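You operate a simulated robot arm through the tools that you are given. There is no shell and no other tool. Be economical: measure what you need, move in short steps, check, and stop when the job is done.

You run a simulated robot arm. Do the job below in one go: nothing can be reset, and whatever is moved stays where it is left.

## Task
Get the yellow torch out of the counter drawer and switch it on.
Fine: Stand it on the side counter, push the drawer shut and leave the torch shining. Pinch, break and dent nothing. Set down upright: yellow torch. Where these are worked on the way, their far stop is far enough and under half their travel is too little: counter drawer.
Where things are to end (x, y in the base frame): yellow torch within 0.06 m of [0.85, -0.33].

The check looks at the end state, three seconds after you hand in, the way a careful person would. Anything else that was tipped, shoved, dropped, spilled or broken makes it a failure.

## Robot
A 7-joint arm with a two-finger parallel gripper on a trunk, on a base that drives. Base frame: it is fixed to the floor where the robot stands at the start and does not move with it; the origin is under the middle of the robot, x ahead of it, y to its left, z up. Readings come in m, rad, newtons and seconds.
Its first joint turns from -2.897 to 2.897 rad. Places, roughly: counter drawer [0.9, 0, 0.7]; lantern [0.75, 2, 2]; side counter top [1, -0.5, 0.9]; torch button [0.9, 0, 0.8]. Payload 3.43 kg.
Tool frame: the origin (TCP) lies between the finger pads and is the grasp point; the fingertips stand 0.03 m ahead of it; z points along the fingers, y is the line along which they close. The gripper opens to 0.094 m. The fingers are 0.028 m wide and 0.01 m thick; the gripper's body (0.05 by 0.096 m) begins 0.055 m behind the TCP.
Orientation is told as [roll, pitch, yaw] about the base's x, y, z axes, in that order, counted from this pose: with the fingers straight down and closing along the base's y, the tool's x points along the base's -x, its y along +y and its z along -z.

## Interface
- The arm moves only by the tool apply_moves. Its argument "deltas" is one flat list of numbers, 7 for each row, row after row: the shift along the tool's x, y, z in units of 25 mm (1.0 is 25 mm), then the turn, a rotation vector about the tool's x, y, z in units of 8 degrees (1.0 is 8 degrees), then the closure, from 0 (fully open) to 1 (shut). In form: [dx, dy, dz, rx, ry, rz, gripper, dx, dy, dz, rx, ry, rz, gripper, ...]. A call has 1 to 10 rows; each row shifts and turns the commanded pose from where the row before left it, along the tool's axes as they then stand. A call with a number of a shift or a turn outside -1 to 1 is refused whole. A row lasts 0.2 s, in which the tool goes at most 0.05 m and 0.15 rad; a call with a longer step from one row to the next is refused whole, and so is a gripper value outside its range. A pose out of reach is approached as far as the arm can. The call stops where the force on the tool passes 90 N (or 10 N more than at its start, if that is more) or the arm is blocked; 0.2 s more then pass. The fingers move at their own pace (about 0.045 m/s each) and stop on an object; they squeeze with about 30 N. The grip force told is the motor's: it shows also when the fingers shut on nothing. Time passes only in rows, and 0.2 s behind the last, so rows that do not move let the fingers close. It gives the time, the measured TCP pose, the force on the tool (base axes), the opening and the grip force at its end, in the units of the frame above (readings bear some noise), with the torque about the TCP (base axes, N m) and any sound that the robot's microphone picked up.
- Cameras (640 x 400 px; columns grow to the right, rows downward): "scene" is now at [0.0272, 0.2154, 1.3866]; the picture's right is [-0.16, -0.99, 0.00], its down [-0.57, 0.09, -0.81] and it looks along [0.80, -0.13, -0.58] (base axes); focal length 292 px, centre (320, 200). "wrist" rides on the gripper at [0.076, 0.014, -0.103] in the tool frame; the picture's right is [-0.18, 0.98, 0.00], its down [-0.75, -0.14, -0.64] and it looks along [-0.63, -0.12, 0.77] (tool axes); focal length 243 px, centre (320, 200). There is no depth. A picture from a camera that has moved, and an enlarged one, comes with that camera's place and axes in the base frame and with its lens.
- get_image(camera): a new picture of that camera. The clock stands still meanwhile.
- drive_base(legs): drives the robot by 1 to 6 legs, each [ahead, turn to the left] in m and rad, along the robot's own axes; the way and the turn of a leg run together, so that a leg with both is an arc; at most 1.5 m and 3.142 rad a leg. The arm and the cameras ride along, it lands a little off, and it stops where it bumps. It gives what a move gives.
- turn_head(pan, tilt): turns the head with the scene camera to pan (to the left, within 2.094 rad either way) and tilt (down, from -0.506 to 1.204), counted from straight ahead of the robot. It gives what a move gives.
- zoom(camera, box): a new picture of the part [left, top, right, bottom] of that camera's present view, enlarged. The clock stands still meanwhile.
- finish_job(): hands the job in; it is judged then, once.

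Go step by step. Nothing tells you exact positions but the pictures and the camera data: compare them with the known pose of the tool, close in by small moves and look again before you grip or let go. The budget is 120 turns and 78 pictures, counting those below and the enlarged ones. Unless the task says otherwise, let go and move clear before handing in, and close with one line.

The tools are called after "Request:" as name(argument=value, ...) on one line, values as JSON. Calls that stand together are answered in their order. apply_moves: Moves the arm, as the interface text tells. Its arguments: {"type":"object","properties":{"deltas":{"type":"array","items":{"type":"number"}}},"required":["deltas"]} The other tools are called the same way: drive_base (legs) drives the base; turn_head (pan, tilt) turns the head that bears the scene camera; get_image (camera) takes a picture; zoom (camera, box) takes an enlarged picture of a part of a camera's view; finish_job () hands the job in.

At the start:

```text
clock: 0.0
tcp_pos: [0.6385, 0.0418, 1.1688]
tcp_rot: [0.0, 0.001, 0.002]
wrist_force: [0.5, -1.0, 0.1]
torque: [0.05, -0.02, -0.02]
width: 0.094
gripper_force: 0.0
robot x, y, heading: [-0.0008, -0.0003, 0.002]
head pan, tilt: [-0.159, 0.618]
```

scene: 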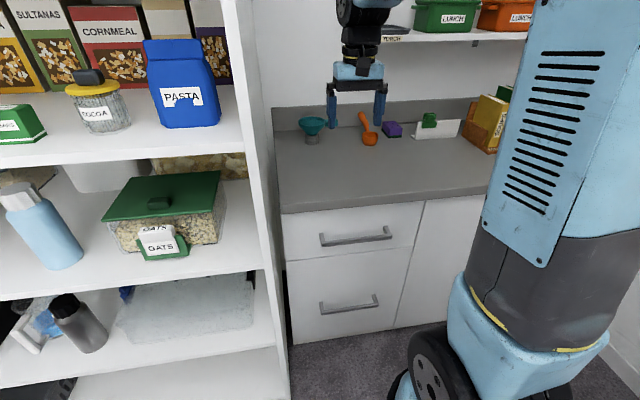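
wrist: 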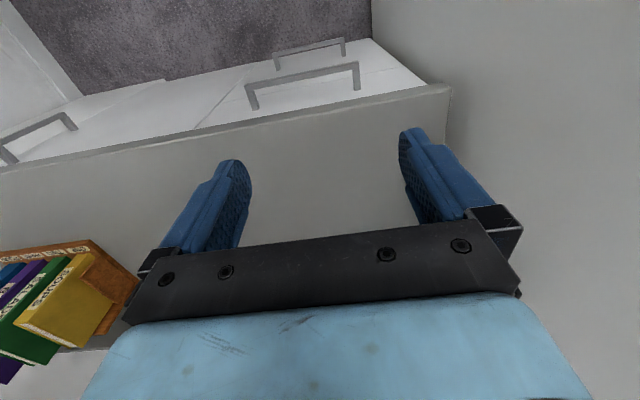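

The drawer handle (top drawer) looks to be around (0.63, 0.01, 0.80), with a counter above it and small things on the counter. I'll look closer before moving.

Request:
zoom(camera="scene", box=[260, 80, 520, 242])

Request:
turn_head(pan=-0.6, tilt=0.6)

Request:
get_image(camera="scene")

```text
2.46 times, centred on (390, 161) of scene
camera zoom: at [0.0272, 0.2154, 1.3866], right [-0.16, -0.99, 0.0], down [-0.57, 0.09, -0.81], along [0.8, -0.13, -0.58], focal length 718 px, centre (148, 296)
```

zoom: 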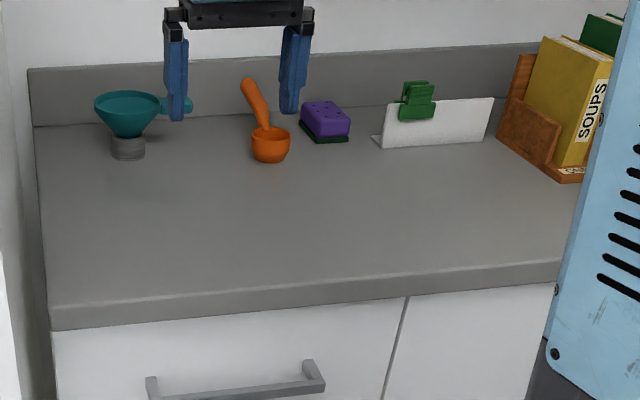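

```text
clock: 0.9
tcp_pos: [0.6396, 0.0415, 1.169]
tcp_rot: [0.001, 0.0, 0.002]
wrist_force: [1.3, 0.6, -0.3]
torque: [0.02, -0.03, -0.04]
width: 0.0939
gripper_force: 0.1
robot x, y, heading: [0.0006, -0.0027, 0.0]
head pan, tilt: [-0.6, 0.6]
```

```text
74 pictures are left
camera scene: at [0.0134, 0.1795, 1.3882], right [-0.56, -0.83, 0.0], down [-0.47, 0.32, -0.82], along [0.68, -0.47, -0.57], focal length 292 px, centre (320, 200)
```

scene: 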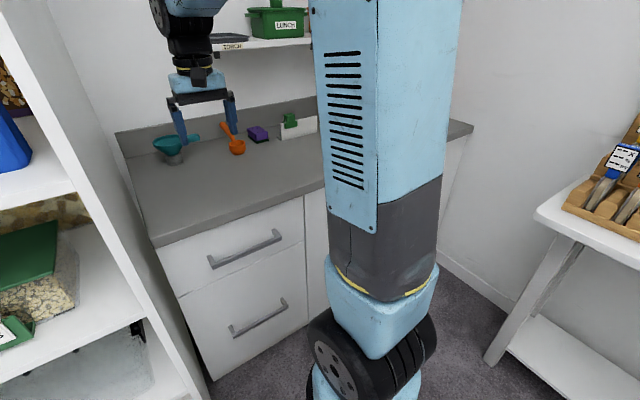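

I'll back up 0.2 m for room, then turn the tool so the fingers close on the horizontal handle bar.

Request:
drive_base(legs=[[-0.2, 0]])

Request:
apply_moves(deltas=[0, 0, 0, 0, 0, 1, 0, 0, 0, 0, 0, 0, 1, 0, 0, 0, 0, 0, 0, 1, 0, 0, 0, 0, 0, 0, 1, 0, 0, 0, 0, 0, 0, 1, 0, 0, 0, 0, 0, 0, 1, 0, 0, 0, 0, 0, 0, 1, 0, 0, 0, 0, 0, 0, 1, 0, 0, 0, 0, 0, 0, 1, 0, 0, 0, 0, 0, 0, 1, 0])

Request:
apply_moves(deltas=[0, 0, 0, 0, 0, 1, 0, 0, 0, 0, 0, 0, 0.25, 0, 0, 0, 1, -1, 0, 0, 0, 0, 0, 1, -1, 0, 0, 0, 0, 0, 1, -1, 0, 0, 0, 0, 0, 1, -1, 0, 0, 0, 0, 0, 1, -1, 0, 0, 0, 0, 0, 1, -1, 0, 0, 0, 0, 0, 1, -1, 0, 0, 0, 0, 0, 0, -1, 0, 0, 0])

Request:
turn_head(pan=-0.16, tilt=0.62)

Request:
get_image(camera="scene")

Request:
get_image(camera="wrist")

```text
clock: 2.5
tcp_pos: [0.4386, 0.0423, 1.1683]
tcp_rot: [0.0, -0.002, 0.005]
wrist_force: [0.3, -1.1, -0.5]
torque: [-0.02, -0.01, 0.0]
width: 0.094
gripper_force: 0.0
robot x, y, heading: [-0.2013, -0.0049, -0.0]
head pan, tilt: [-0.6, 0.6]
```

```text
clock: 4.7
tcp_pos: [0.4386, 0.043, 1.1699]
tcp_rot: [0.0, 0.0, -1.397]
wrist_force: [-0.6, 0.1, -1.0]
torque: [0.0, -0.01, -0.02]
width: 0.0942
gripper_force: 0.1
robot x, y, heading: [-0.2044, -0.0036, -0.002]
head pan, tilt: [-0.6, 0.6]
```

```text
clock: 6.9
tcp_pos: [0.4937, 0.0469, 1.0107]
tcp_rot: [0.988, 0.045, -1.556]
wrist_force: [-1.2, 6.1, 0.3]
torque: [-0.23, -0.05, -0.34]
width: 0.0937
gripper_force: 0.0
out of reach, approached as far as the arm can: row 8
robot x, y, heading: [-0.2009, -0.0021, 0.001]
head pan, tilt: [-0.6, 0.6]
```

```text
clock: 7.8
tcp_pos: [0.4939, 0.0392, 1.0097]
tcp_rot: [0.985, 0.047, -1.568]
wrist_force: [1.0, -0.3, -0.3]
torque: [0.0, -0.03, 0.01]
width: 0.094
gripper_force: 0.1
robot x, y, heading: [-0.2059, -0.0055, -0.001]
head pan, tilt: [-0.161, 0.62]
```

```text
73 pictures are left
camera scene: at [-0.1738, 0.2152, 1.3865], right [-0.16, -0.99, 0.0], down [-0.57, 0.09, -0.81], along [0.8, -0.13, -0.58], focal length 292 px, centre (320, 200)
```

scene: 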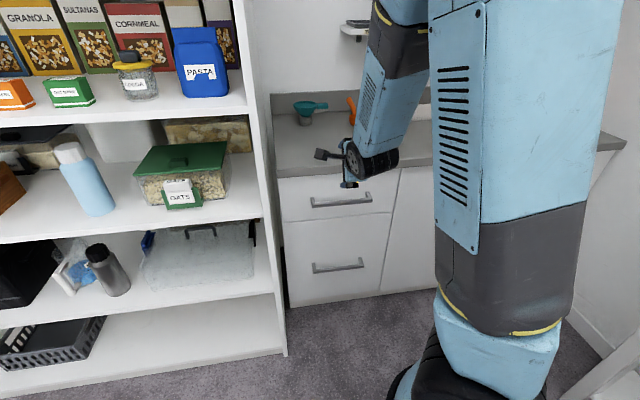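

```text
72 pictures are left
camera wrist: at [0.4183, 0.1114, 1.0821], right [0.54, -0.22, 0.81], down [-0.61, -0.77, 0.2], along [0.58, -0.6, -0.55], focal length 243 px, centre (320, 200)
```

wrist: 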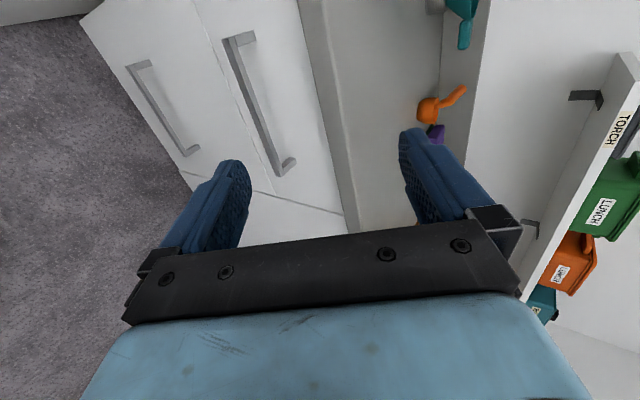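

Handle now estimated near (0.70, 0.01, 0.75). I'll approach along the tool axis and look again.

Request:
apply_moves(deltas=[-0.1, -0.4, 0.9, 0, 0, 0, 0, -0.1, -0.4, 0.9, 0, 0, 0, 0, -0.1, -0.4, 0.9, 0, 0, 0, 0, -0.1, -0.4, 0.9, 0, 0, 0, 0, -0.1, -0.4, 0.9, 0, 0, 0, 0, -0.1, -0.4, 0.9, 0, 0, 0, 0, -0.1, -0.4, 0.9, 0, 0, 0, 0, -0.1, -0.4, 0.9, 0, 0, 0, 0])

Request:
get_image(camera="scene")

Request:
get_image(camera="wrist")

```text
clock: 9.6
tcp_pos: [0.6003, 0.0415, 0.844]
tcp_rot: [0.985, 0.047, -1.546]
wrist_force: [-0.3, 0.7, 0.4]
torque: [0.0, 0.03, 0.01]
width: 0.0938
gripper_force: 0.1
robot x, y, heading: [-0.2009, -0.0056, 0.001]
head pan, tilt: [-0.161, 0.62]
```

```text
71 pictures are left
camera scene: at [-0.174, 0.2154, 1.3865], right [-0.16, -0.99, 0.0], down [-0.57, 0.09, -0.81], along [0.8, -0.13, -0.58], focal length 292 px, centre (320, 200)
```

scene: 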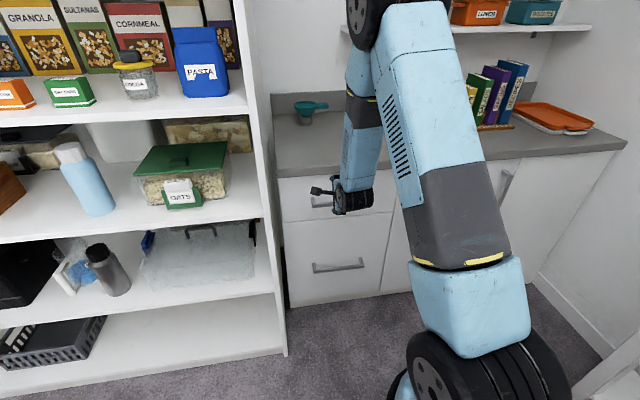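

```text
70 pictures are left
camera wrist: at [0.5216, 0.1106, 0.9149], right [0.55, -0.21, 0.81], down [-0.6, -0.78, 0.2], along [0.59, -0.59, -0.55], focal length 243 px, centre (320, 200)
```

wrist: 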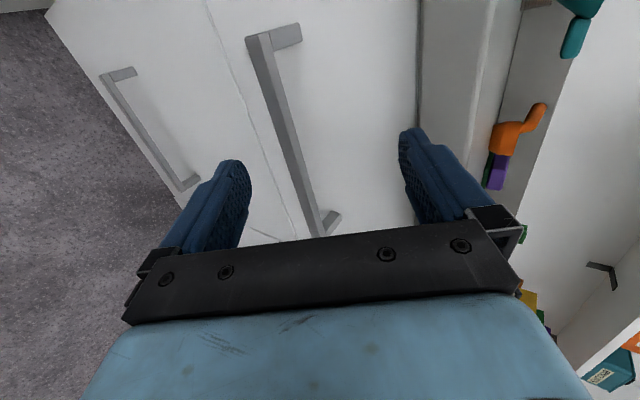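

The handle bar lies at about (0.674, 0.00, 0.757). I'll tilt the tool flatter so the upper finger clears the drawer front.

Request:
apply_moves(deltas=[-0.4, -0.6, 0, -1, 0, 0, 0.3, -0.4, -0.6, 0, -1, 0, 0, 0.3, -0.4, -0.6, 0, -1, 0, 0, 0.3, 0, 0, 0, 0, 0, 0, 0.3])

Request:
get_image(camera="wrist")

```text
clock: 10.6
tcp_pos: [0.5779, 0.0111, 0.8014]
tcp_rot: [1.403, 0.047, -1.55]
wrist_force: [0.0, -0.2, 0.7]
torque: [-0.01, 0.02, -0.02]
width: 0.0659
gripper_force: 0.0
robot x, y, heading: [-0.2008, -0.0028, 0.001]
head pan, tilt: [-0.161, 0.62]
```

```text
69 pictures are left
camera wrist: at [0.4816, 0.0833, 0.8359], right [0.17, -0.23, 0.96], down [-0.64, -0.77, -0.07], along [0.75, -0.6, -0.27], focal length 243 px, centre (320, 200)
```

wrist: 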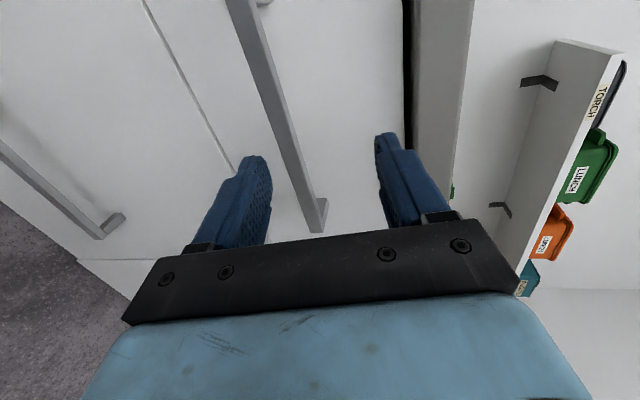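

Bar is ahead by ~0.10 m and ~0.03 m below the tool axis; closing in.

Request:
apply_moves(deltas=[0, -0.65, 0.6, 0, 0, 0, 0.3, 0, -0.65, 0.6, 0, 0, 0, 0.3, 0, 0, 0.6, 0, 0, 0, 0.3, 0, 0, 0, 0, 0, 0, 0.3])

Request:
get_image(camera="wrist")

```text
clock: 11.6
tcp_pos: [0.6199, 0.0149, 0.7619]
tcp_rot: [1.404, 0.048, -1.549]
wrist_force: [-0.5, -0.2, 0.8]
torque: [-0.01, 0.0, 0.02]
width: 0.0658
gripper_force: 0.1
robot x, y, heading: [-0.2013, -0.0004, 0.002]
head pan, tilt: [-0.161, 0.62]
```

```text
68 pictures are left
camera wrist: at [0.5213, 0.0856, 0.7966], right [0.17, -0.23, 0.96], down [-0.64, -0.77, -0.07], along [0.75, -0.6, -0.27], focal length 243 px, centre (320, 200)
```

wrist: 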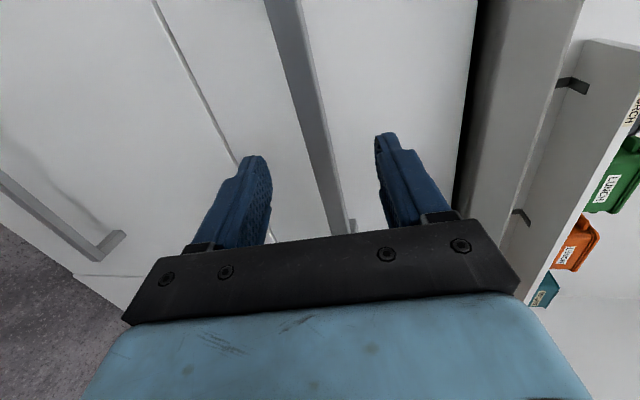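

Bar is centred between the fingers. Advancing 45 mm and gripping.

Request:
apply_moves(deltas=[0, 0, 0.6, 0, 0, 0, 0.3, 0, 0, 0.6, 0, 0, 0, 0.3, 0, 0, 0.6, 0, 0, 0, 0.3, 0, 0, 0, 0, 0, 0, 0.3])

Request:
get_image(camera="wrist")

```text
clock: 12.6
tcp_pos: [0.6643, 0.0159, 0.7537]
tcp_rot: [1.404, 0.046, -1.549]
wrist_force: [0.3, 0.1, 0.6]
torque: [0.02, 0.01, -0.03]
width: 0.0656
gripper_force: 0.0
robot x, y, heading: [-0.2, -0.0042, -0.0]
head pan, tilt: [-0.161, 0.62]
```

```text
67 pictures are left
camera wrist: at [0.5659, 0.087, 0.7887], right [0.17, -0.23, 0.96], down [-0.64, -0.77, -0.07], along [0.75, -0.6, -0.27], focal length 243 px, centre (320, 200)
```

wrist: 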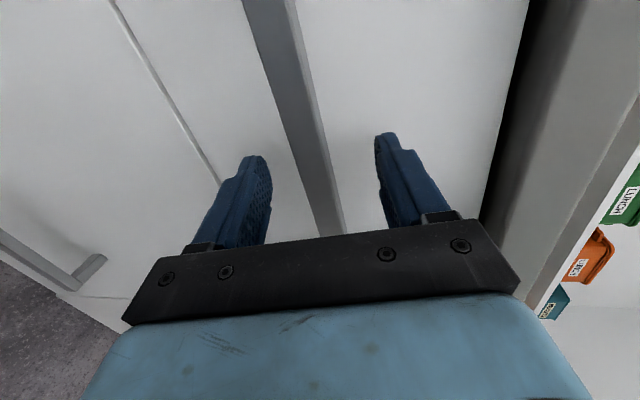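

Request:
apply_moves(deltas=[0, -0.15, 0, 0, 0, 0, 0.3, 0, 0, 0, 0, 0, 0, 0.6, 0, 0, 0, 0, 0, 0, 0.95, 0, 0, 0, 0, 0, 0, 0.95, 0, 0, 0, 0, 0, 0, 0.95, 0, 0, 0, 0, 0, 0, 0.95])

```text
clock: 14.0
tcp_pos: [0.6641, 0.0154, 0.7548]
tcp_rot: [1.41, 0.046, -1.548]
wrist_force: [2.8, -1.7, 33.5]
torque: [-1.08, -0.06, 0.08]
width: 0.0196
gripper_force: 44.9
robot x, y, heading: [-0.2012, 0.0002, 0.003]
head pan, tilt: [-0.161, 0.62]
```

Gripped the bar (20 mm). Pulling straight back in −x.

Request:
apply_moves(deltas=[0, 0.1, 0, 0, 0, 0, 0.95, 0, -0.1, -0.59, 0, 0, 0, 0.95, 0, -0.1, -0.59, 0, 0, 0, 0.95, 0, -0.1, -0.59, 0, 0, 0, 0.95, 0, -0.1, -0.59, 0, 0, 0, 0.95, 0, -0.1, -0.59, 0, 0, 0, 0.95])

Request:
get_image(camera="scene")

```text
clock: 15.4
tcp_pos: [0.5882, 0.015, 0.7535]
tcp_rot: [1.404, 0.047, -1.545]
wrist_force: [1.9, 18.5, 18.4]
torque: [-1.07, 0.02, 0.11]
width: 0.0196
gripper_force: 44.7
robot x, y, heading: [-0.2037, -0.0042, -0.003]
head pan, tilt: [-0.161, 0.62]
```

```text
66 pictures are left
camera scene: at [-0.1743, 0.2158, 1.3864], right [-0.16, -0.99, 0.0], down [-0.57, 0.09, -0.81], along [0.8, -0.13, -0.58], focal length 292 px, centre (320, 200)
```

scene: 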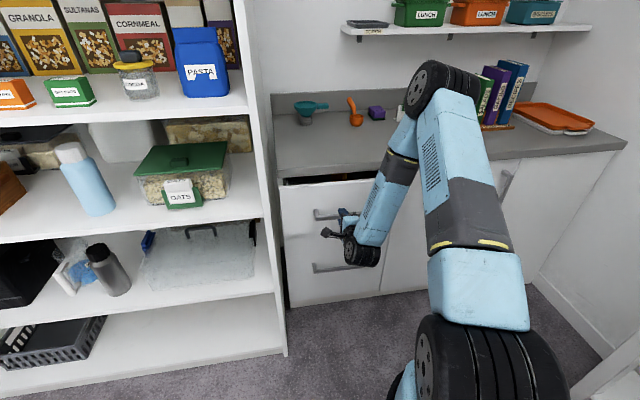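

The drawer is opening. I continue with the arm, then the base.

Request:
apply_moves(deltas=[0, -0.1, -0.59, 0, 0, 0, 0.95, 0, -0.1, -0.59, 0, 0, 0, 0.95, 0, -0.1, -0.59, 0, 0, 0, 0.95, 0, -0.1, -0.59, 0, 0, 0, 0.95, 0, -0.1, -0.59, 0, 0, 0, 0.95, 0, -0.1, -0.59, 0, 0, 0, 0.95])

Request:
get_image(camera="scene")

```text
clock: 16.8
tcp_pos: [0.4983, 0.013, 0.7537]
tcp_rot: [1.403, 0.047, -1.547]
wrist_force: [1.0, 33.5, 21.8]
torque: [-1.11, 0.02, 0.35]
width: 0.0195
gripper_force: 44.8
robot x, y, heading: [-0.1992, -0.0017, 0.001]
head pan, tilt: [-0.161, 0.62]
```

```text
65 pictures are left
camera scene: at [-0.1745, 0.2163, 1.3863], right [-0.16, -0.99, 0.0], down [-0.57, 0.09, -0.81], along [0.8, -0.13, -0.58], focal length 292 px, centre (320, 200)
```

scene: 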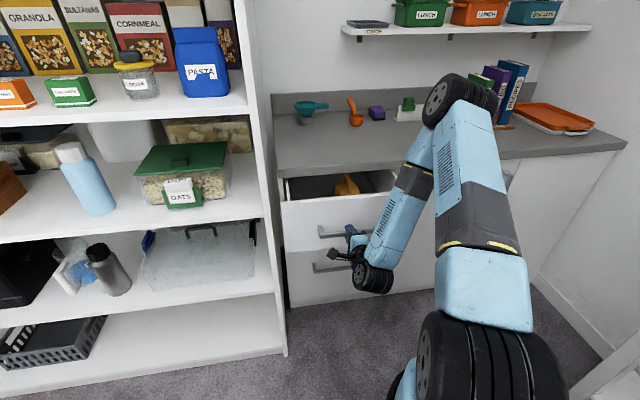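

The yellow torch is visible. I pull further, with a small sideways correction.

Request:
apply_moves(deltas=[0.1, -0.1, -0.59, 0, 0, 0, 0.95, 0.1, -0.1, -0.59, 0, 0, 0, 0.95, 0.05, -0.1, -0.59, 0, 0, 0, 0.95, 0.02, -0.1, -0.59, 0, 0, 0, 0.95, 0.02, -0.1, -0.59, 0, 0, 0, 0.95, 0.02, -0.1, -0.59, 0, 0, 0, 0.95])

Request:
get_image(camera="scene")

```text
clock: 18.2
tcp_pos: [0.4324, 0.0185, 0.7374]
tcp_rot: [1.417, 0.048, -1.549]
wrist_force: [2.9, -13.5, 79.8]
torque: [-0.7, -1.06, 0.19]
width: 0.0504
gripper_force: 39.9
out of reach, approached as far as the arm can: row 4, 5, 6
robot x, y, heading: [-0.1987, -0.004, -0.001]
head pan, tilt: [-0.161, 0.62]
```

```text
64 pictures are left
camera scene: at [-0.1763, 0.2148, 1.3866], right [-0.16, -0.99, 0.0], down [-0.57, 0.09, -0.81], along [0.8, -0.13, -0.58], focal length 292 px, centre (320, 200)
```

scene: 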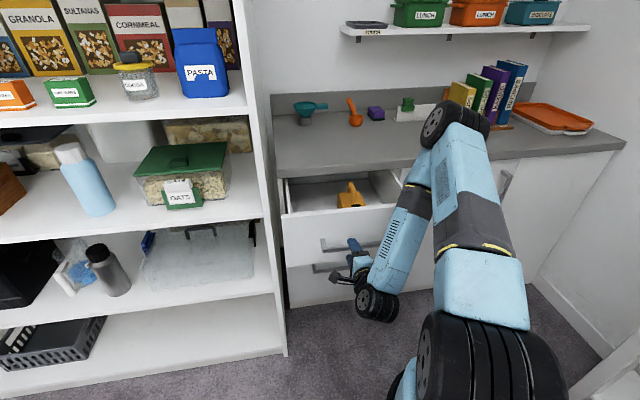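

The reach ran out and the grip got skewed; I open the fingers and look.

Request:
apply_moves(deltas=[0, 0.1, 0, 0, 0, 0, 0.3, 0, 0, 0, 0, 0, 0, 0.2, 0, 0, 0, 0, 0, 0, 0.2])

Request:
get_image(camera="wrist")

Request:
zoom(camera="scene", box=[260, 150, 420, 300])

```text
clock: 19.0
tcp_pos: [0.4333, 0.0183, 0.7359]
tcp_rot: [1.405, 0.047, -1.547]
wrist_force: [0.2, -0.3, -0.2]
torque: [0.03, -0.02, 0.01]
width: 0.0751
gripper_force: 0.1
robot x, y, heading: [-0.2012, -0.002, 0.004]
head pan, tilt: [-0.161, 0.62]
```

```text
63 pictures are left
camera wrist: at [0.3351, 0.0899, 0.7698], right [0.17, -0.23, 0.96], down [-0.64, -0.77, -0.07], along [0.75, -0.6, -0.27], focal length 243 px, centre (320, 200)
```

wrist: 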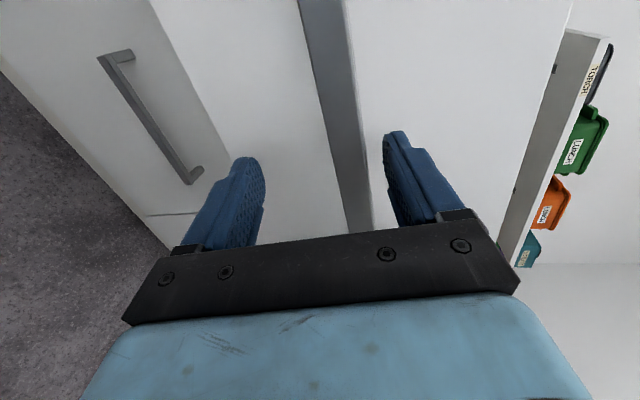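

```text
2.67 times, centred on (340, 225) of scene
camera zoom: at [-0.1734, 0.2153, 1.3865], right [-0.16, -0.99, 0.0], down [-0.57, 0.09, -0.81], along [0.8, -0.13, -0.58], focal length 778 px, centre (267, 133)
```

zoom: 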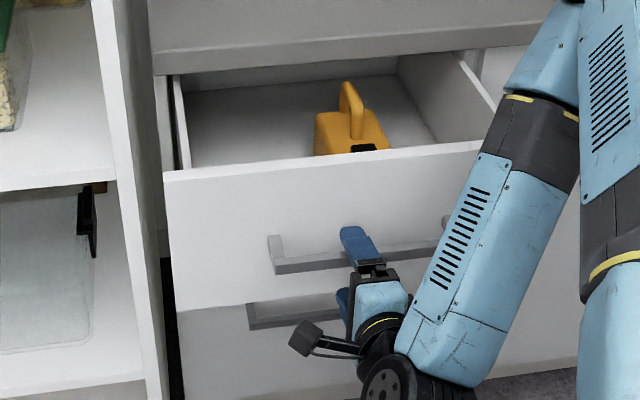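

I lift back level with the bar, re-grip, and pull the rest by driving back.

Request:
apply_moves(deltas=[0, 0.6, 0.2, 0, 0, 0, 0.2, 0, 0, 0.2, 0, 0, 0, 0.4, 0, 0, 0, 0, 0, 0, 0.9, 0, 0, 0, 0, 0, 0, 0.9, 0, 0, 0, 0, 0, 0, 0.9, 0, 0, 0, 0, 0, 0, 0.9])

Request:
drive_base(legs=[[-0.06, 0]])

Request:
zoom(camera="scene", box=[260, 150, 420, 300])

```text
clock: 20.4
tcp_pos: [0.4488, 0.0185, 0.7482]
tcp_rot: [1.405, 0.049, -1.547]
wrist_force: [3.7, -5.8, 35.5]
torque: [-0.4, -0.05, -0.29]
width: 0.0295
gripper_force: 17.7
out of reach, approached as far as the arm can: row 1
robot x, y, heading: [-0.2, -0.0042, 0.001]
head pan, tilt: [-0.161, 0.62]
```

```text
clock: 21.4
tcp_pos: [0.3873, 0.0188, 0.7474]
tcp_rot: [1.405, 0.047, -1.549]
wrist_force: [3.4, -10.9, 36.8]
torque: [-0.31, -0.07, -0.03]
width: 0.0308
gripper_force: 18.4
robot x, y, heading: [-0.2641, -0.0024, 0.003]
head pan, tilt: [-0.161, 0.62]
```

```text
2.67 times, centred on (340, 225) of scene
camera zoom: at [-0.2354, 0.2148, 1.3866], right [-0.16, -0.99, 0.0], down [-0.57, 0.09, -0.81], along [0.8, -0.13, -0.58], focal length 778 px, centre (267, 133)
```

zoom: 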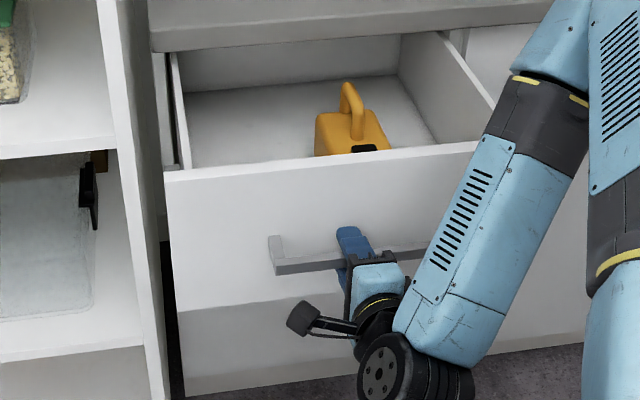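

Working well; a bit further until it meets its stop or is clearly well open.

Request:
drive_base(legs=[[-0.06, 0]])

Request:
get_image(camera="scene")

```text
clock: 22.3
tcp_pos: [0.3267, 0.0179, 0.7483]
tcp_rot: [1.405, 0.048, -1.55]
wrist_force: [3.1, -7.3, 34.9]
torque: [-0.32, -0.02, -0.02]
width: 0.0292
gripper_force: 17.3
robot x, y, heading: [-0.3223, -0.0026, 0.001]
head pan, tilt: [-0.161, 0.62]
```

```text
60 pictures are left
camera scene: at [-0.2963, 0.2149, 1.3866], right [-0.16, -0.99, 0.0], down [-0.57, 0.09, -0.81], along [0.8, -0.13, -0.58], focal length 292 px, centre (320, 200)
```

scene: 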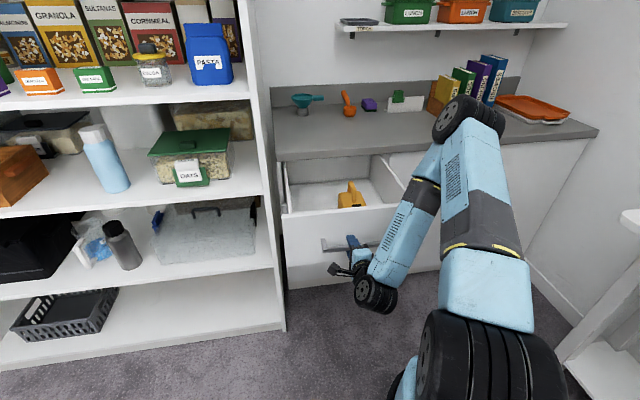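

Opened ~0.33 m, enough to get at the torch. Releasing the bar and backing off by driving.

Request:
apply_moves(deltas=[0, 0, 0, 0, 0, 0, 0.3, 0, 0, 0, 0, 0, 0, 0, 0, 0, 0, 0, 0, 0, 0])

Request:
drive_base(legs=[[-0.12, 0]])

Request:
get_image(camera="scene")

```text
clock: 23.1
tcp_pos: [0.3279, 0.0184, 0.7485]
tcp_rot: [1.408, 0.046, -1.548]
wrist_force: [0.2, -0.1, 0.4]
torque: [0.0, 0.02, 0.01]
width: 0.0941
gripper_force: 0.0
robot x, y, heading: [-0.3218, 0.0003, -0.003]
head pan, tilt: [-0.161, 0.62]
```

```text
clock: 24.4
tcp_pos: [0.2062, 0.0184, 0.7481]
tcp_rot: [1.405, 0.046, -1.55]
wrist_force: [0.5, 0.3, 1.0]
torque: [-0.01, 0.01, -0.01]
width: 0.0941
gripper_force: 0.1
robot x, y, heading: [-0.4413, -0.0068, 0.001]
head pan, tilt: [-0.161, 0.62]
```

```text
59 pictures are left
camera scene: at [-0.4171, 0.2149, 1.3865], right [-0.16, -0.99, 0.0], down [-0.57, 0.09, -0.81], along [0.8, -0.13, -0.58], focal length 292 px, centre (320, 200)
```

scene: 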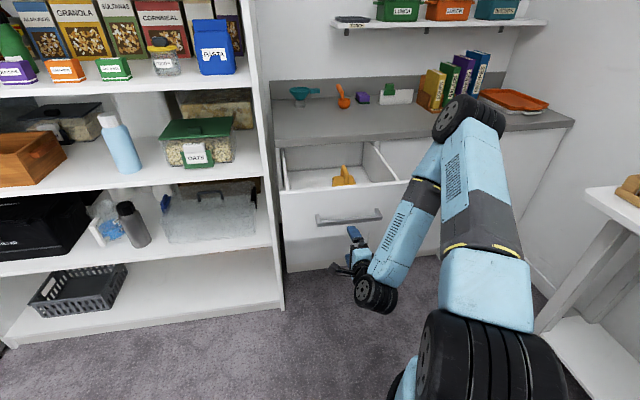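

Clear of the handle. Now raising and returning the tool to point down.

Request:
apply_moves(deltas=[0, 0.98, -0.17, 0, 0, 0, 0, 0, 0.98, -0.17, 0, 0, 0, 0, 0, 0.98, -0.17, 1, 0, 0, 0, 0, 0.95, -0.31, 1, 0, 0, 0, 0, 0.9, -0.44, 1, 0, 0, 0, 0, 0.83, -0.56, 1, 0, 0, 0, 0, 0.74, -0.67, 1, 0, 0, 0, 0, 0.64, -0.77, 1, 0, 0, 0, 0, 0.53, -0.85, 1, 0, 0, 0, 0, 0.41, -0.91, 1, 0, 0, 0])

Request:
apply_moves(deltas=[0, 0.27, -0.96, 1, 0, 0, 0, 0, 0.14, -0.99, 1, 0, 0, 0, 0, 0, -1, 0, 0, 0, 0, 0, 0, -1, 0, 0, 0, 0])

Request:
get_image(camera="scene")

```text
clock: 26.8
tcp_pos: [0.2344, -0.1157, 0.9635]
tcp_rot: [0.29, 0.049, -1.786]
wrist_force: [-0.1, -1.1, -1.3]
torque: [-0.01, -0.04, 0.01]
width: 0.0938
gripper_force: 0.0
out of reach, approached as far as the arm can: row 1, 2, 3, 4, 9
robot x, y, heading: [-0.4446, -0.0024, 0.004]
head pan, tilt: [-0.161, 0.62]
stopped in row 10: the arm was blocked; the commanded pose is now the measured one
```

```text
clock: 27.8
tcp_pos: [0.2308, -0.1193, 1.0619]
tcp_rot: [0.007, 0.049, -1.783]
wrist_force: [0.3, 0.0, -0.7]
torque: [-0.01, 0.03, 0.02]
width: 0.094
gripper_force: 0.1
robot x, y, heading: [-0.4446, -0.0025, 0.005]
head pan, tilt: [-0.161, 0.62]
```

```text
58 pictures are left
camera scene: at [-0.417, 0.215, 1.3865], right [-0.16, -0.99, 0.0], down [-0.57, 0.09, -0.81], along [0.8, -0.13, -0.58], focal length 292 px, centre (320, 200)
```

scene: 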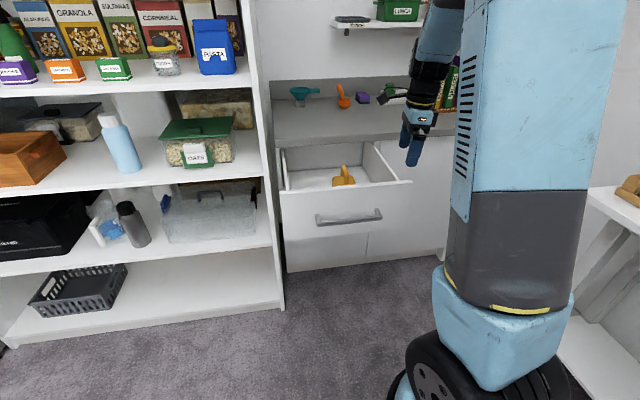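

Zooming on the torch to learn its shape and where its button and lens are.

Request:
zoom(camera="scene", box=[270, 130, 420, 224])

Request:
drive_base(legs=[[0.2, 0]])

Request:
turn_head(pan=-0.25, tilt=0.75)

Request:
get_image(camera="scene")

Request:
get_image(camera="wrist")

```text
4.26 times, centred on (345, 177) of scene
camera zoom: at [-0.417, 0.215, 1.3865], right [-0.16, -0.99, 0.0], down [-0.57, 0.09, -0.81], along [0.8, -0.13, -0.58], focal length 1242 px, centre (214, 298)
```

zoom: 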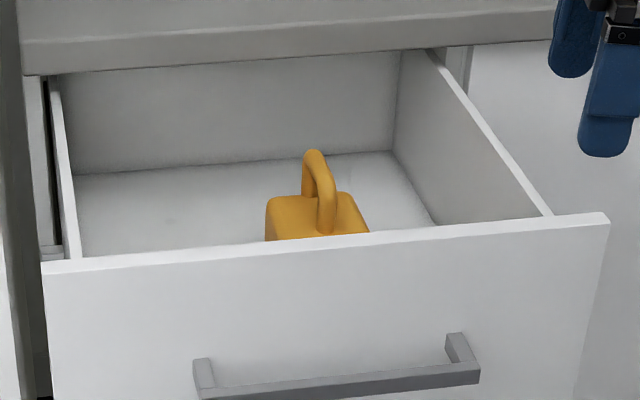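

```text
clock: 29.4
tcp_pos: [0.4324, -0.1182, 1.0624]
tcp_rot: [0.01, 0.05, -1.785]
wrist_force: [0.4, -0.1, -0.4]
torque: [0.01, 0.0, 0.0]
width: 0.094
gripper_force: 0.0
robot x, y, heading: [-0.2447, -0.0031, 0.001]
head pan, tilt: [-0.161, 0.62]
```

```text
clock: 30.1
tcp_pos: [0.4338, -0.12, 1.0613]
tcp_rot: [0.009, 0.05, -1.784]
wrist_force: [-0.4, 0.0, 0.3]
torque: [-0.01, -0.03, -0.01]
width: 0.094
gripper_force: 0.0
robot x, y, heading: [-0.2442, -0.0013, 0.002]
head pan, tilt: [-0.25, 0.75]
```

```text
56 pictures are left
camera scene: at [-0.2217, 0.2088, 1.3754], right [-0.25, -0.97, 0.0], down [-0.66, 0.17, -0.73], along [0.71, -0.18, -0.68], focal length 292 px, centre (320, 200)
```

scene: 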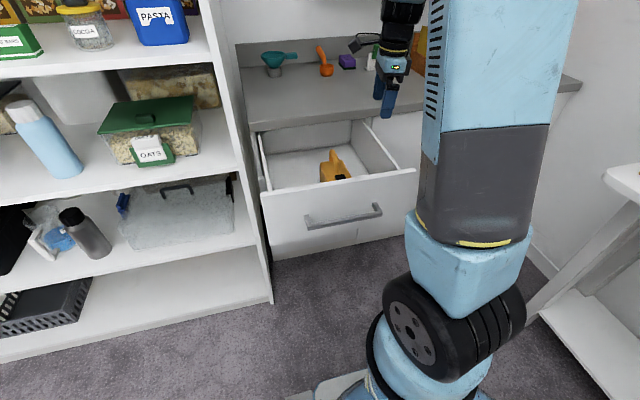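

```text
55 pictures are left
camera wrist: at [0.4634, -0.0547, 1.1683], right [0.92, -0.39, 0.0], down [-0.31, -0.73, 0.6], along [-0.23, -0.56, -0.8], focal length 243 px, centre (320, 200)
```

wrist: 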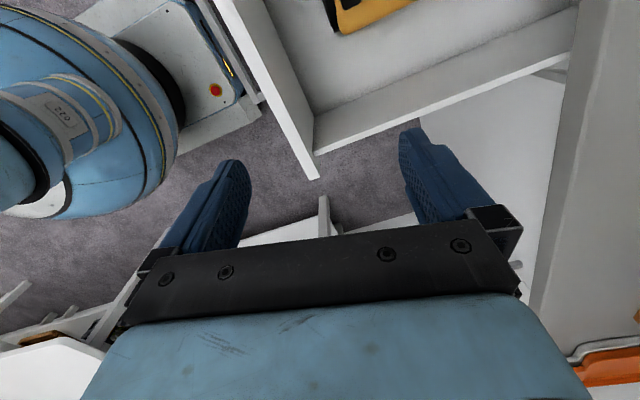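

The torch has a handle arch running roughly along x. I turn the tool back to yaw 0 to see it with the wrist camera.

Request:
apply_moves(deltas=[0, 0, 0, 0, 0, -1, 0, 0, 0, 0, 0, 0, -1, 0, 0, 0, 0, 0, 0, -1, 0, 0, 0, 0, 0, 0, -1, 0, 0, 0, 0, 0, 0, -1, 0, 0, 0, 0, 0, 0, -1, 0, 0, 0, 0, 0, 0, -1, 0, 0, 0, 0, 0, 0, -1, 0, 0, 0, 0, 0, 0, -1, 0, 0, 0, 0, 0, 0, -1, 0])

Request:
apply_moves(deltas=[0, 0.7, 0, 0, 0, -0.9, 0, 0, 0.7, 0, 0, 0, -0.9, 0, 0, 0.7, 0, 0, 0, -1, 0, 0, 0.7, 0, 0, 0, 0, 0, 0, 0.3, 0, 0, 0, 0, 0])

Request:
get_image(camera="wrist")

Request:
zoom(camera="scene", box=[230, 80, 450, 218])

```text
clock: 32.3
tcp_pos: [0.4338, -0.1198, 1.0614]
tcp_rot: [0.051, -0.001, -0.386]
wrist_force: [0.3, -0.6, 0.3]
torque: [0.01, 0.0, -0.01]
width: 0.0942
gripper_force: 0.0
robot x, y, heading: [-0.2435, -0.0061, 0.001]
head pan, tilt: [-0.25, 0.75]
```

```text
clock: 33.5
tcp_pos: [0.447, -0.044, 1.0651]
tcp_rot: [0.046, -0.018, 0.002]
wrist_force: [0.0, 0.3, -0.5]
torque: [0.05, -0.01, 0.01]
width: 0.0941
gripper_force: 0.0
robot x, y, heading: [-0.2433, -0.0057, 0.005]
head pan, tilt: [-0.25, 0.75]
```

```text
54 pictures are left
camera wrist: at [0.3705, -0.0363, 1.1666], right [0.18, 0.98, 0.05], down [0.74, -0.17, 0.65], along [0.65, -0.08, -0.76], focal length 243 px, centre (320, 200)
```

wrist: 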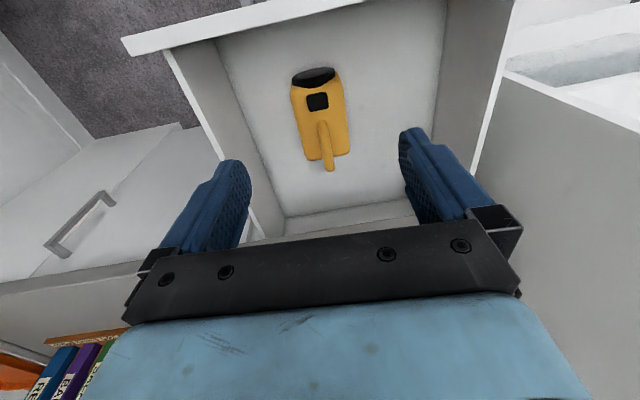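

```text
2.90 times, centred on (340, 149) of scene
camera zoom: at [-0.2217, 0.2087, 1.3753], right [-0.25, -0.97, 0.0], down [-0.66, 0.17, -0.73], along [0.71, -0.18, -0.68], focal length 846 px, centre (262, 348)
```

zoom: 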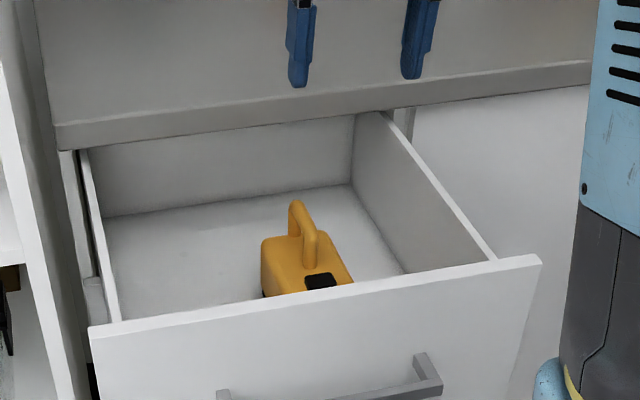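

Button is near (0.505, −0.045, 0.77); handle arch near x 0.55–0.60, y −0.043, top z≈0.82. I descend above the handle and check.

Request:
apply_moves(deltas=[-0.7, 0, 0.5, 0.33, 0.13, 0, 0, -0.7, 0, 0.8, 0, 0, 0, 0, -0.7, 0, 0.9, 0, 0, 0, 0, -0.7, 0, 0.9, 0, 0, 0, 0, -0.7, 0, 0.9, 0, 0, 0, 0, -0.7, 0, 0.9, 0, 0, 0, 0, -0.7, 0, 0.9, 0, 0, 0, 0, 0, 0, 0, 0, 0, 0, 0])

Request:
get_image(camera="wrist")

Request:
zoom(camera="scene", box=[230, 80, 450, 218])

```text
clock: 35.3
tcp_pos: [0.5703, -0.043, 0.921]
tcp_rot: [-0.001, -0.002, 0.003]
wrist_force: [-0.1, -0.4, 0.3]
torque: [0.03, 0.02, -0.01]
width: 0.0943
gripper_force: 0.0
robot x, y, heading: [-0.2447, 0.0021, 0.003]
head pan, tilt: [-0.25, 0.75]
```

```text
52 pictures are left
camera wrist: at [0.4958, -0.0305, 1.0234], right [0.18, 0.98, 0.0], down [0.75, -0.14, 0.64], along [0.63, -0.12, -0.77], focal length 243 px, centre (320, 200)
```

wrist: 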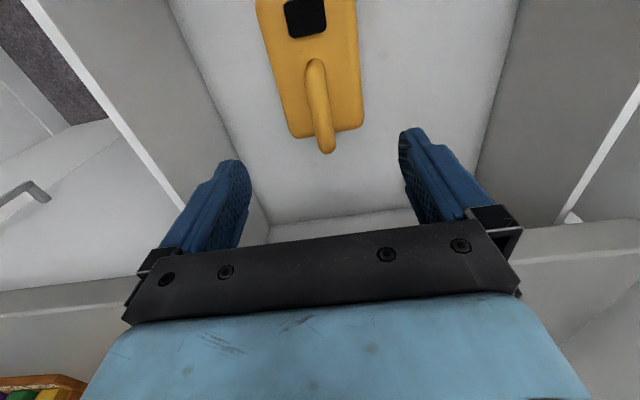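

```text
2.90 times, centred on (340, 149) of scene
camera zoom: at [-0.2215, 0.2088, 1.3753], right [-0.25, -0.97, 0.0], down [-0.66, 0.17, -0.73], along [0.71, -0.18, -0.68], focal length 846 px, centre (262, 348)
```

zoom: 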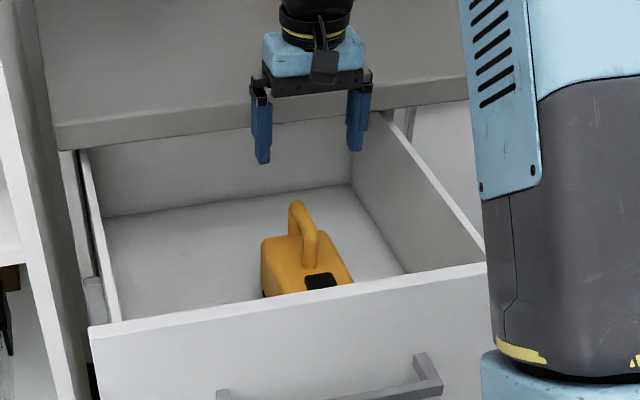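

Handle centre confirmed ≈(0.575, −0.045). Descending.

Request:
apply_moves(deltas=[-0.2, -0.08, 0.8, 0, 0, 0, 0, 0, 0, 0.8, 0, 0, 0, 0, 0, 0, 0.8, 0, 0, 0, 0, 0, 0, 0.8, 0, 0, 0, 0, 0, 0, 0.6, 0, 0, 0, 0, 0, 0, 0, 0, 0, 0, 0])

Request:
get_image(camera="wrist")

Request:
zoom(camera="scene", box=[270, 110, 420, 204])

```text
clock: 36.7
tcp_pos: [0.5752, -0.0462, 0.8265]
tcp_rot: [0.001, -0.003, 0.002]
wrist_force: [0.3, -0.8, -0.1]
torque: [0.03, 0.0, -0.03]
width: 0.0941
gripper_force: 0.0
robot x, y, heading: [-0.2423, -0.0028, 0.001]
head pan, tilt: [-0.25, 0.75]
```

```text
50 pictures are left
camera wrist: at [0.5008, -0.0325, 0.9286], right [0.18, 0.98, 0.0], down [0.75, -0.14, 0.64], along [0.63, -0.12, -0.77], focal length 243 px, centre (320, 200)
```

wrist: 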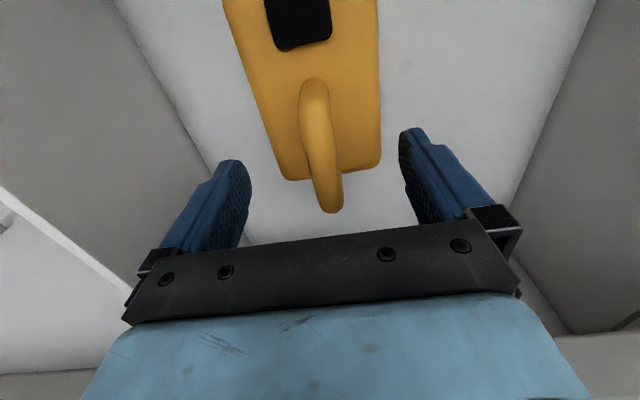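

```text
4.26 times, centred on (345, 157) of scene
camera zoom: at [-0.2215, 0.2088, 1.3753], right [-0.25, -0.97, 0.0], down [-0.66, 0.17, -0.73], along [0.71, -0.18, -0.68], focal length 1242 px, centre (214, 383)
```

zoom: 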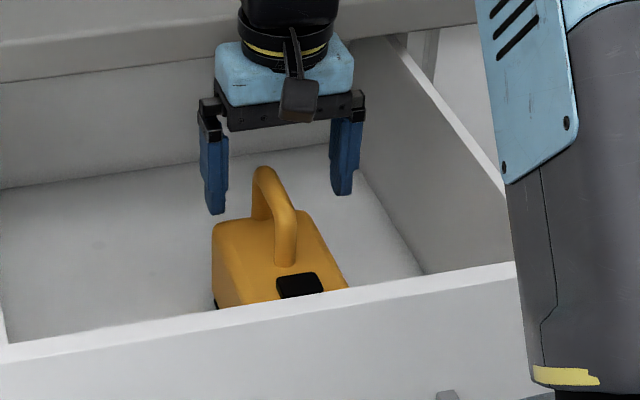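

Handle centred between the fingers. Lowering 16 mm and gripping.

Request:
apply_moves(deltas=[0, 0, 0.65, 0, 0, 0, 0.2, 0, 0, 0, 0, 0, 0, 0.5, 0, 0, 0, 0, 0, 0, 0.9, 0, 0, 0, 0, 0, 0, 0.9, 0, 0, 0, 0, 0, 0, 0.9, 0, 0, 0, 0, 0, 0, 0.9, 0, 0, 0, 0, 0, 0, 0.9])

Request:
get_image(camera="wrist")

```text
clock: 38.3
tcp_pos: [0.5752, -0.0449, 0.8123]
tcp_rot: [0.002, -0.003, 0.003]
wrist_force: [0.5, 7.1, 15.6]
torque: [0.09, 0.29, -0.05]
width: 0.0198
gripper_force: 30.6
robot x, y, heading: [-0.2381, -0.0057, -0.001]
head pan, tilt: [-0.25, 0.75]
```

```text
48 pictures are left
camera wrist: at [0.5007, -0.0324, 0.9138], right [0.18, 0.98, 0.0], down [0.75, -0.14, 0.64], along [0.63, -0.12, -0.76], focal length 243 px, centre (320, 200)
```

wrist: 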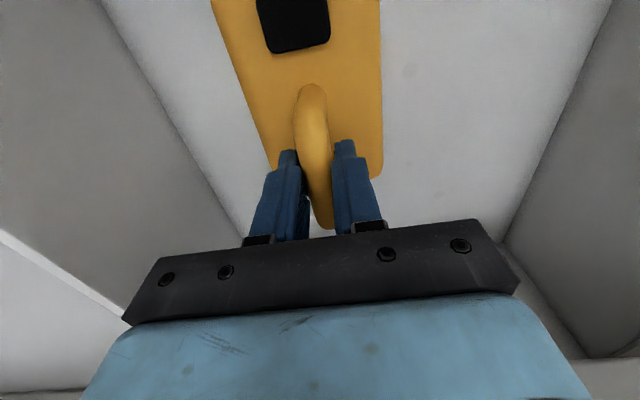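

Gripped. Lifting gently.

Request:
apply_moves(deltas=[0, 0, -0.3, 0, 0, 0, 0.9, 0, 0, -0.5, 0, 0, 0, 0.9, 0, 0, -0.6, 0, 0, 0, 0.9, 0, 0, -0.6, 0, 0, 0, 0.9, 0, 0, -0.6, 0, 0, 0, 0.9, 0, 0, 0, 0, 0, 0, 0.9])

Request:
get_image(camera="scene")

Request:
get_image(camera="wrist")

```text
clock: 39.7
tcp_pos: [0.5745, -0.0454, 0.8765]
tcp_rot: [-0.001, -0.003, 0.002]
wrist_force: [0.0, -0.4, 0.7]
torque: [-0.02, -0.03, 0.0]
width: 0.0094
gripper_force: 0.0
robot x, y, heading: [-0.2451, -0.0037, -0.008]
head pan, tilt: [-0.25, 0.75]
```

```text
47 pictures are left
camera scene: at [-0.2215, 0.2088, 1.3753], right [-0.25, -0.97, 0.0], down [-0.66, 0.17, -0.73], along [0.71, -0.18, -0.68], focal length 292 px, centre (320, 200)
```

scene: 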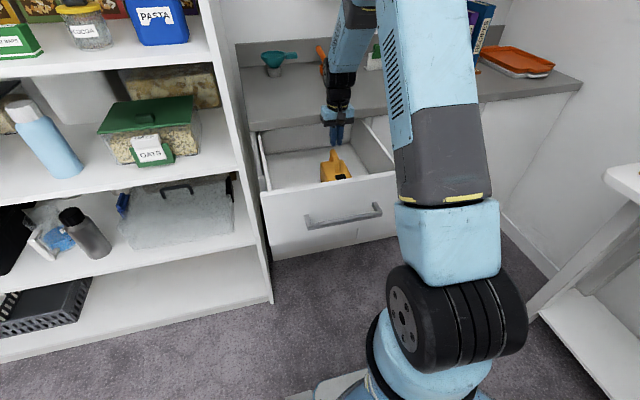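

```text
46 pictures are left
camera wrist: at [0.5002, -0.0333, 0.9779], right [0.18, 0.98, 0.0], down [0.75, -0.14, 0.64], along [0.63, -0.12, -0.77], focal length 243 px, centre (320, 200)
```

wrist: 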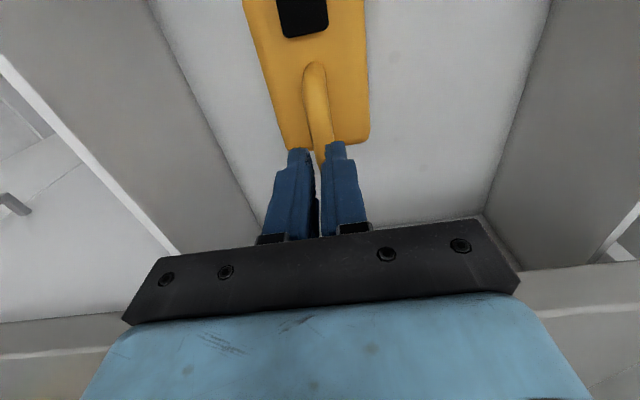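

The fingers had only caught the rounded top of the handle; the torch stayed put. I go deeper in small steps, watching the force.

Request:
apply_moves(deltas=[0, 0, 0, 0, 0, 0, 0.3, 0, 0, 0.6, 0, 0, 0, 0.3, 0, 0, 0.8, 0, 0, 0, 0.3, 0, 0, 0.8, 0, 0, 0, 0.3, 0, 0, 0.8, 0, 0, 0, 0.3, 0, 0, 0, 0, 0, 0, 0.3])

Request:
zoom(camera="scene", box=[290, 120, 390, 183])

Request:
get_image(camera="wrist")

```text
clock: 41.1
tcp_pos: [0.575, -0.0458, 0.8007]
tcp_rot: [0.001, 0.0, 0.004]
wrist_force: [-0.5, 0.0, -0.6]
torque: [-0.01, 0.01, 0.04]
width: 0.0657
gripper_force: 0.0
robot x, y, heading: [-0.2439, -0.0047, -0.003]
head pan, tilt: [-0.25, 0.75]
```

```text
6.35 times, centred on (340, 152) of scene
camera zoom: at [-0.2215, 0.2088, 1.3753], right [-0.25, -0.97, 0.0], down [-0.66, 0.17, -0.73], along [0.71, -0.18, -0.68], focal length 1853 px, centre (193, 508)
```

zoom: 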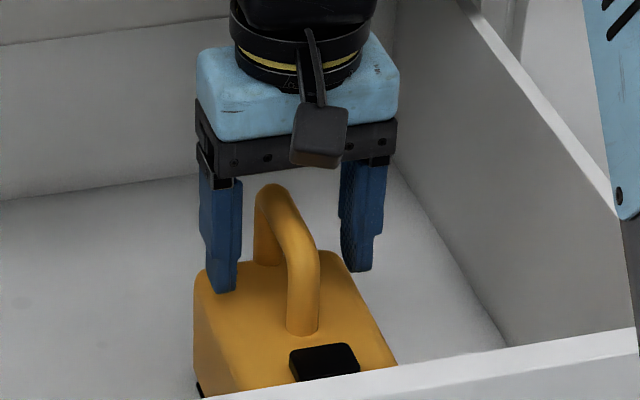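

```text
44 pictures are left
camera wrist: at [0.5006, -0.0331, 0.9023], right [0.18, 0.98, 0.0], down [0.75, -0.14, 0.64], along [0.63, -0.12, -0.77], focal length 243 px, centre (320, 200)
```

wrist: 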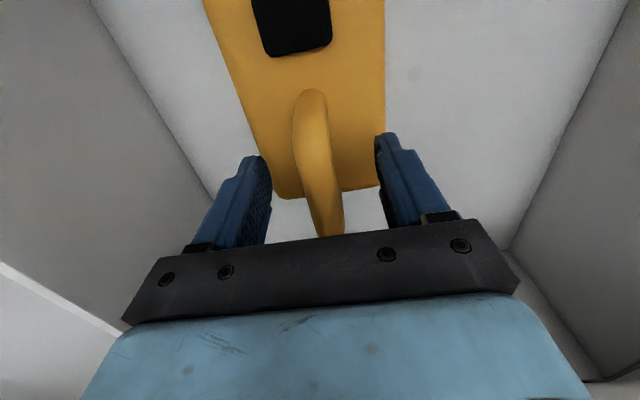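

Fingertips are beside the handle, still about 12 mm above the body. I go 8 mm deeper, grip fully, then tug slowly.

Request:
apply_moves(deltas=[0.1, 0.05, 0.3, 0, 0, 0, 0.3, 0, 0, 0, 0, 0, 0, 0.6, 0, 0, 0, 0, 0, 0, 1, 0, 0, 0, 0, 0, 0, 1, 0, 0, 0, 0, 0, 0, 1, 0, 0, 0, 0, 0, 0, 1])

Request:
apply_moves(deltas=[0, 0, -0.2, 0, 0, 0, 1, 0, 0, -0.2, 0, 0, 0, 1])

```text
clock: 42.5
tcp_pos: [0.5725, -0.0456, 0.7923]
tcp_rot: [0.0, -0.001, 0.001]
wrist_force: [0.4, -2.0, 0.5]
torque: [-0.05, 0.0, 0.04]
width: 0.0242
gripper_force: 30.4
robot x, y, heading: [-0.2445, -0.0022, -0.003]
head pan, tilt: [-0.25, 0.75]
```

```text
clock: 43.1
tcp_pos: [0.5727, -0.0447, 0.803]
tcp_rot: [-0.001, 0.001, 0.001]
wrist_force: [0.5, 0.1, -5.3]
torque: [0.01, -0.12, -0.01]
width: 0.0241
gripper_force: 29.8
robot x, y, heading: [-0.2447, -0.0026, 0.002]
head pan, tilt: [-0.25, 0.75]
```

Weight (~0.5 kg) is now carried. Lifting up.

Request:
apply_moves(deltas=[0, 0, -0.6, 0, 0, 0, 1, 0, 0, -0.8, 0, 0, 0, 1, 0, 0, -1, 0, 0, 0, 1, 0, 0, -1, 0, 0, 0, 1, 0, 0, -1, 0, 0, 0, 1, 0, 0, -1, 0, 0, 0, 1, 0, 0, -1, 0, 0, 0, 1, 0, 0, -1, 0, 0, 0, 1, 0, 0, -1, 0, 0, 0, 1, 0, 0, -1, 0, 0, 0, 1])

Request:
get_image(camera="scene")

Request:
get_image(camera="wrist")

```text
clock: 45.3
tcp_pos: [0.5723, -0.045, 1.0381]
tcp_rot: [0.0, 0.001, 0.003]
wrist_force: [-0.2, 0.5, -5.0]
torque: [-0.01, -0.13, -0.01]
width: 0.024
gripper_force: 29.8
robot x, y, heading: [-0.2424, 0.0, 0.001]
head pan, tilt: [-0.25, 0.75]
```

```text
43 pictures are left
camera scene: at [-0.2211, 0.2087, 1.3753], right [-0.25, -0.97, 0.0], down [-0.66, 0.17, -0.73], along [0.71, -0.18, -0.68], focal length 292 px, centre (320, 200)
```

scene: 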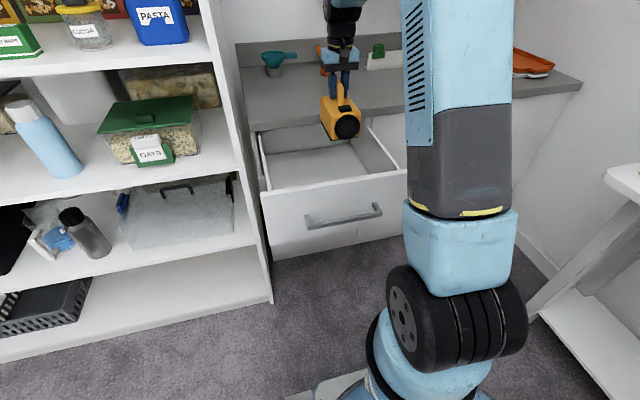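

```text
42 pictures are left
camera wrist: at [0.4979, -0.0321, 1.1399], right [0.18, 0.98, 0.0], down [0.75, -0.14, 0.64], along [0.63, -0.12, -0.77], focal length 243 px, centre (320, 200)
```

wrist: 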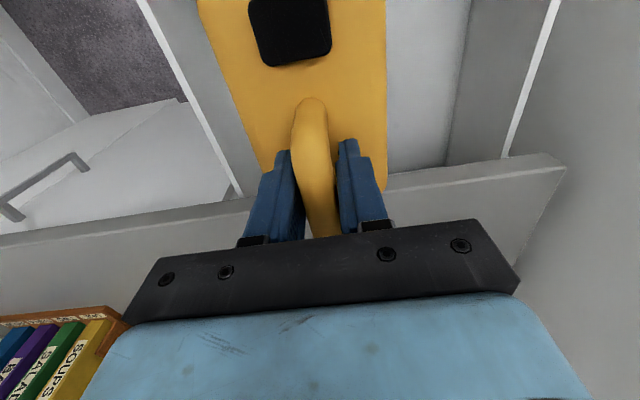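

Torch held upright, lens facing the robot. I zoom to measure its size relative to the tool.

Request:
zoom(camera="scene", box=[280, 40, 400, 150])

```text
3.64 times, centred on (340, 95) of scene
camera zoom: at [-0.2211, 0.2087, 1.3753], right [-0.25, -0.97, 0.0], down [-0.66, 0.17, -0.73], along [0.71, -0.18, -0.68], focal length 1061 px, centre (247, 582)
```

zoom: 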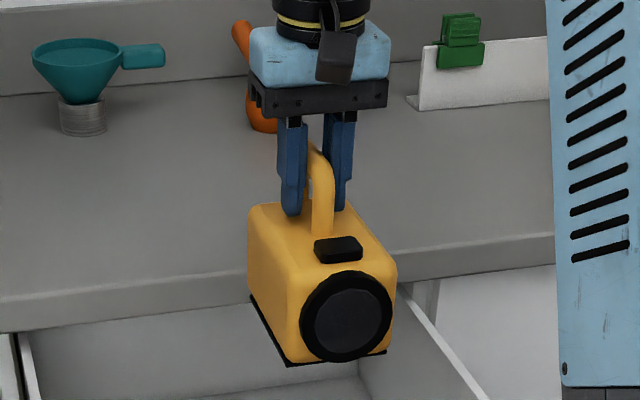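

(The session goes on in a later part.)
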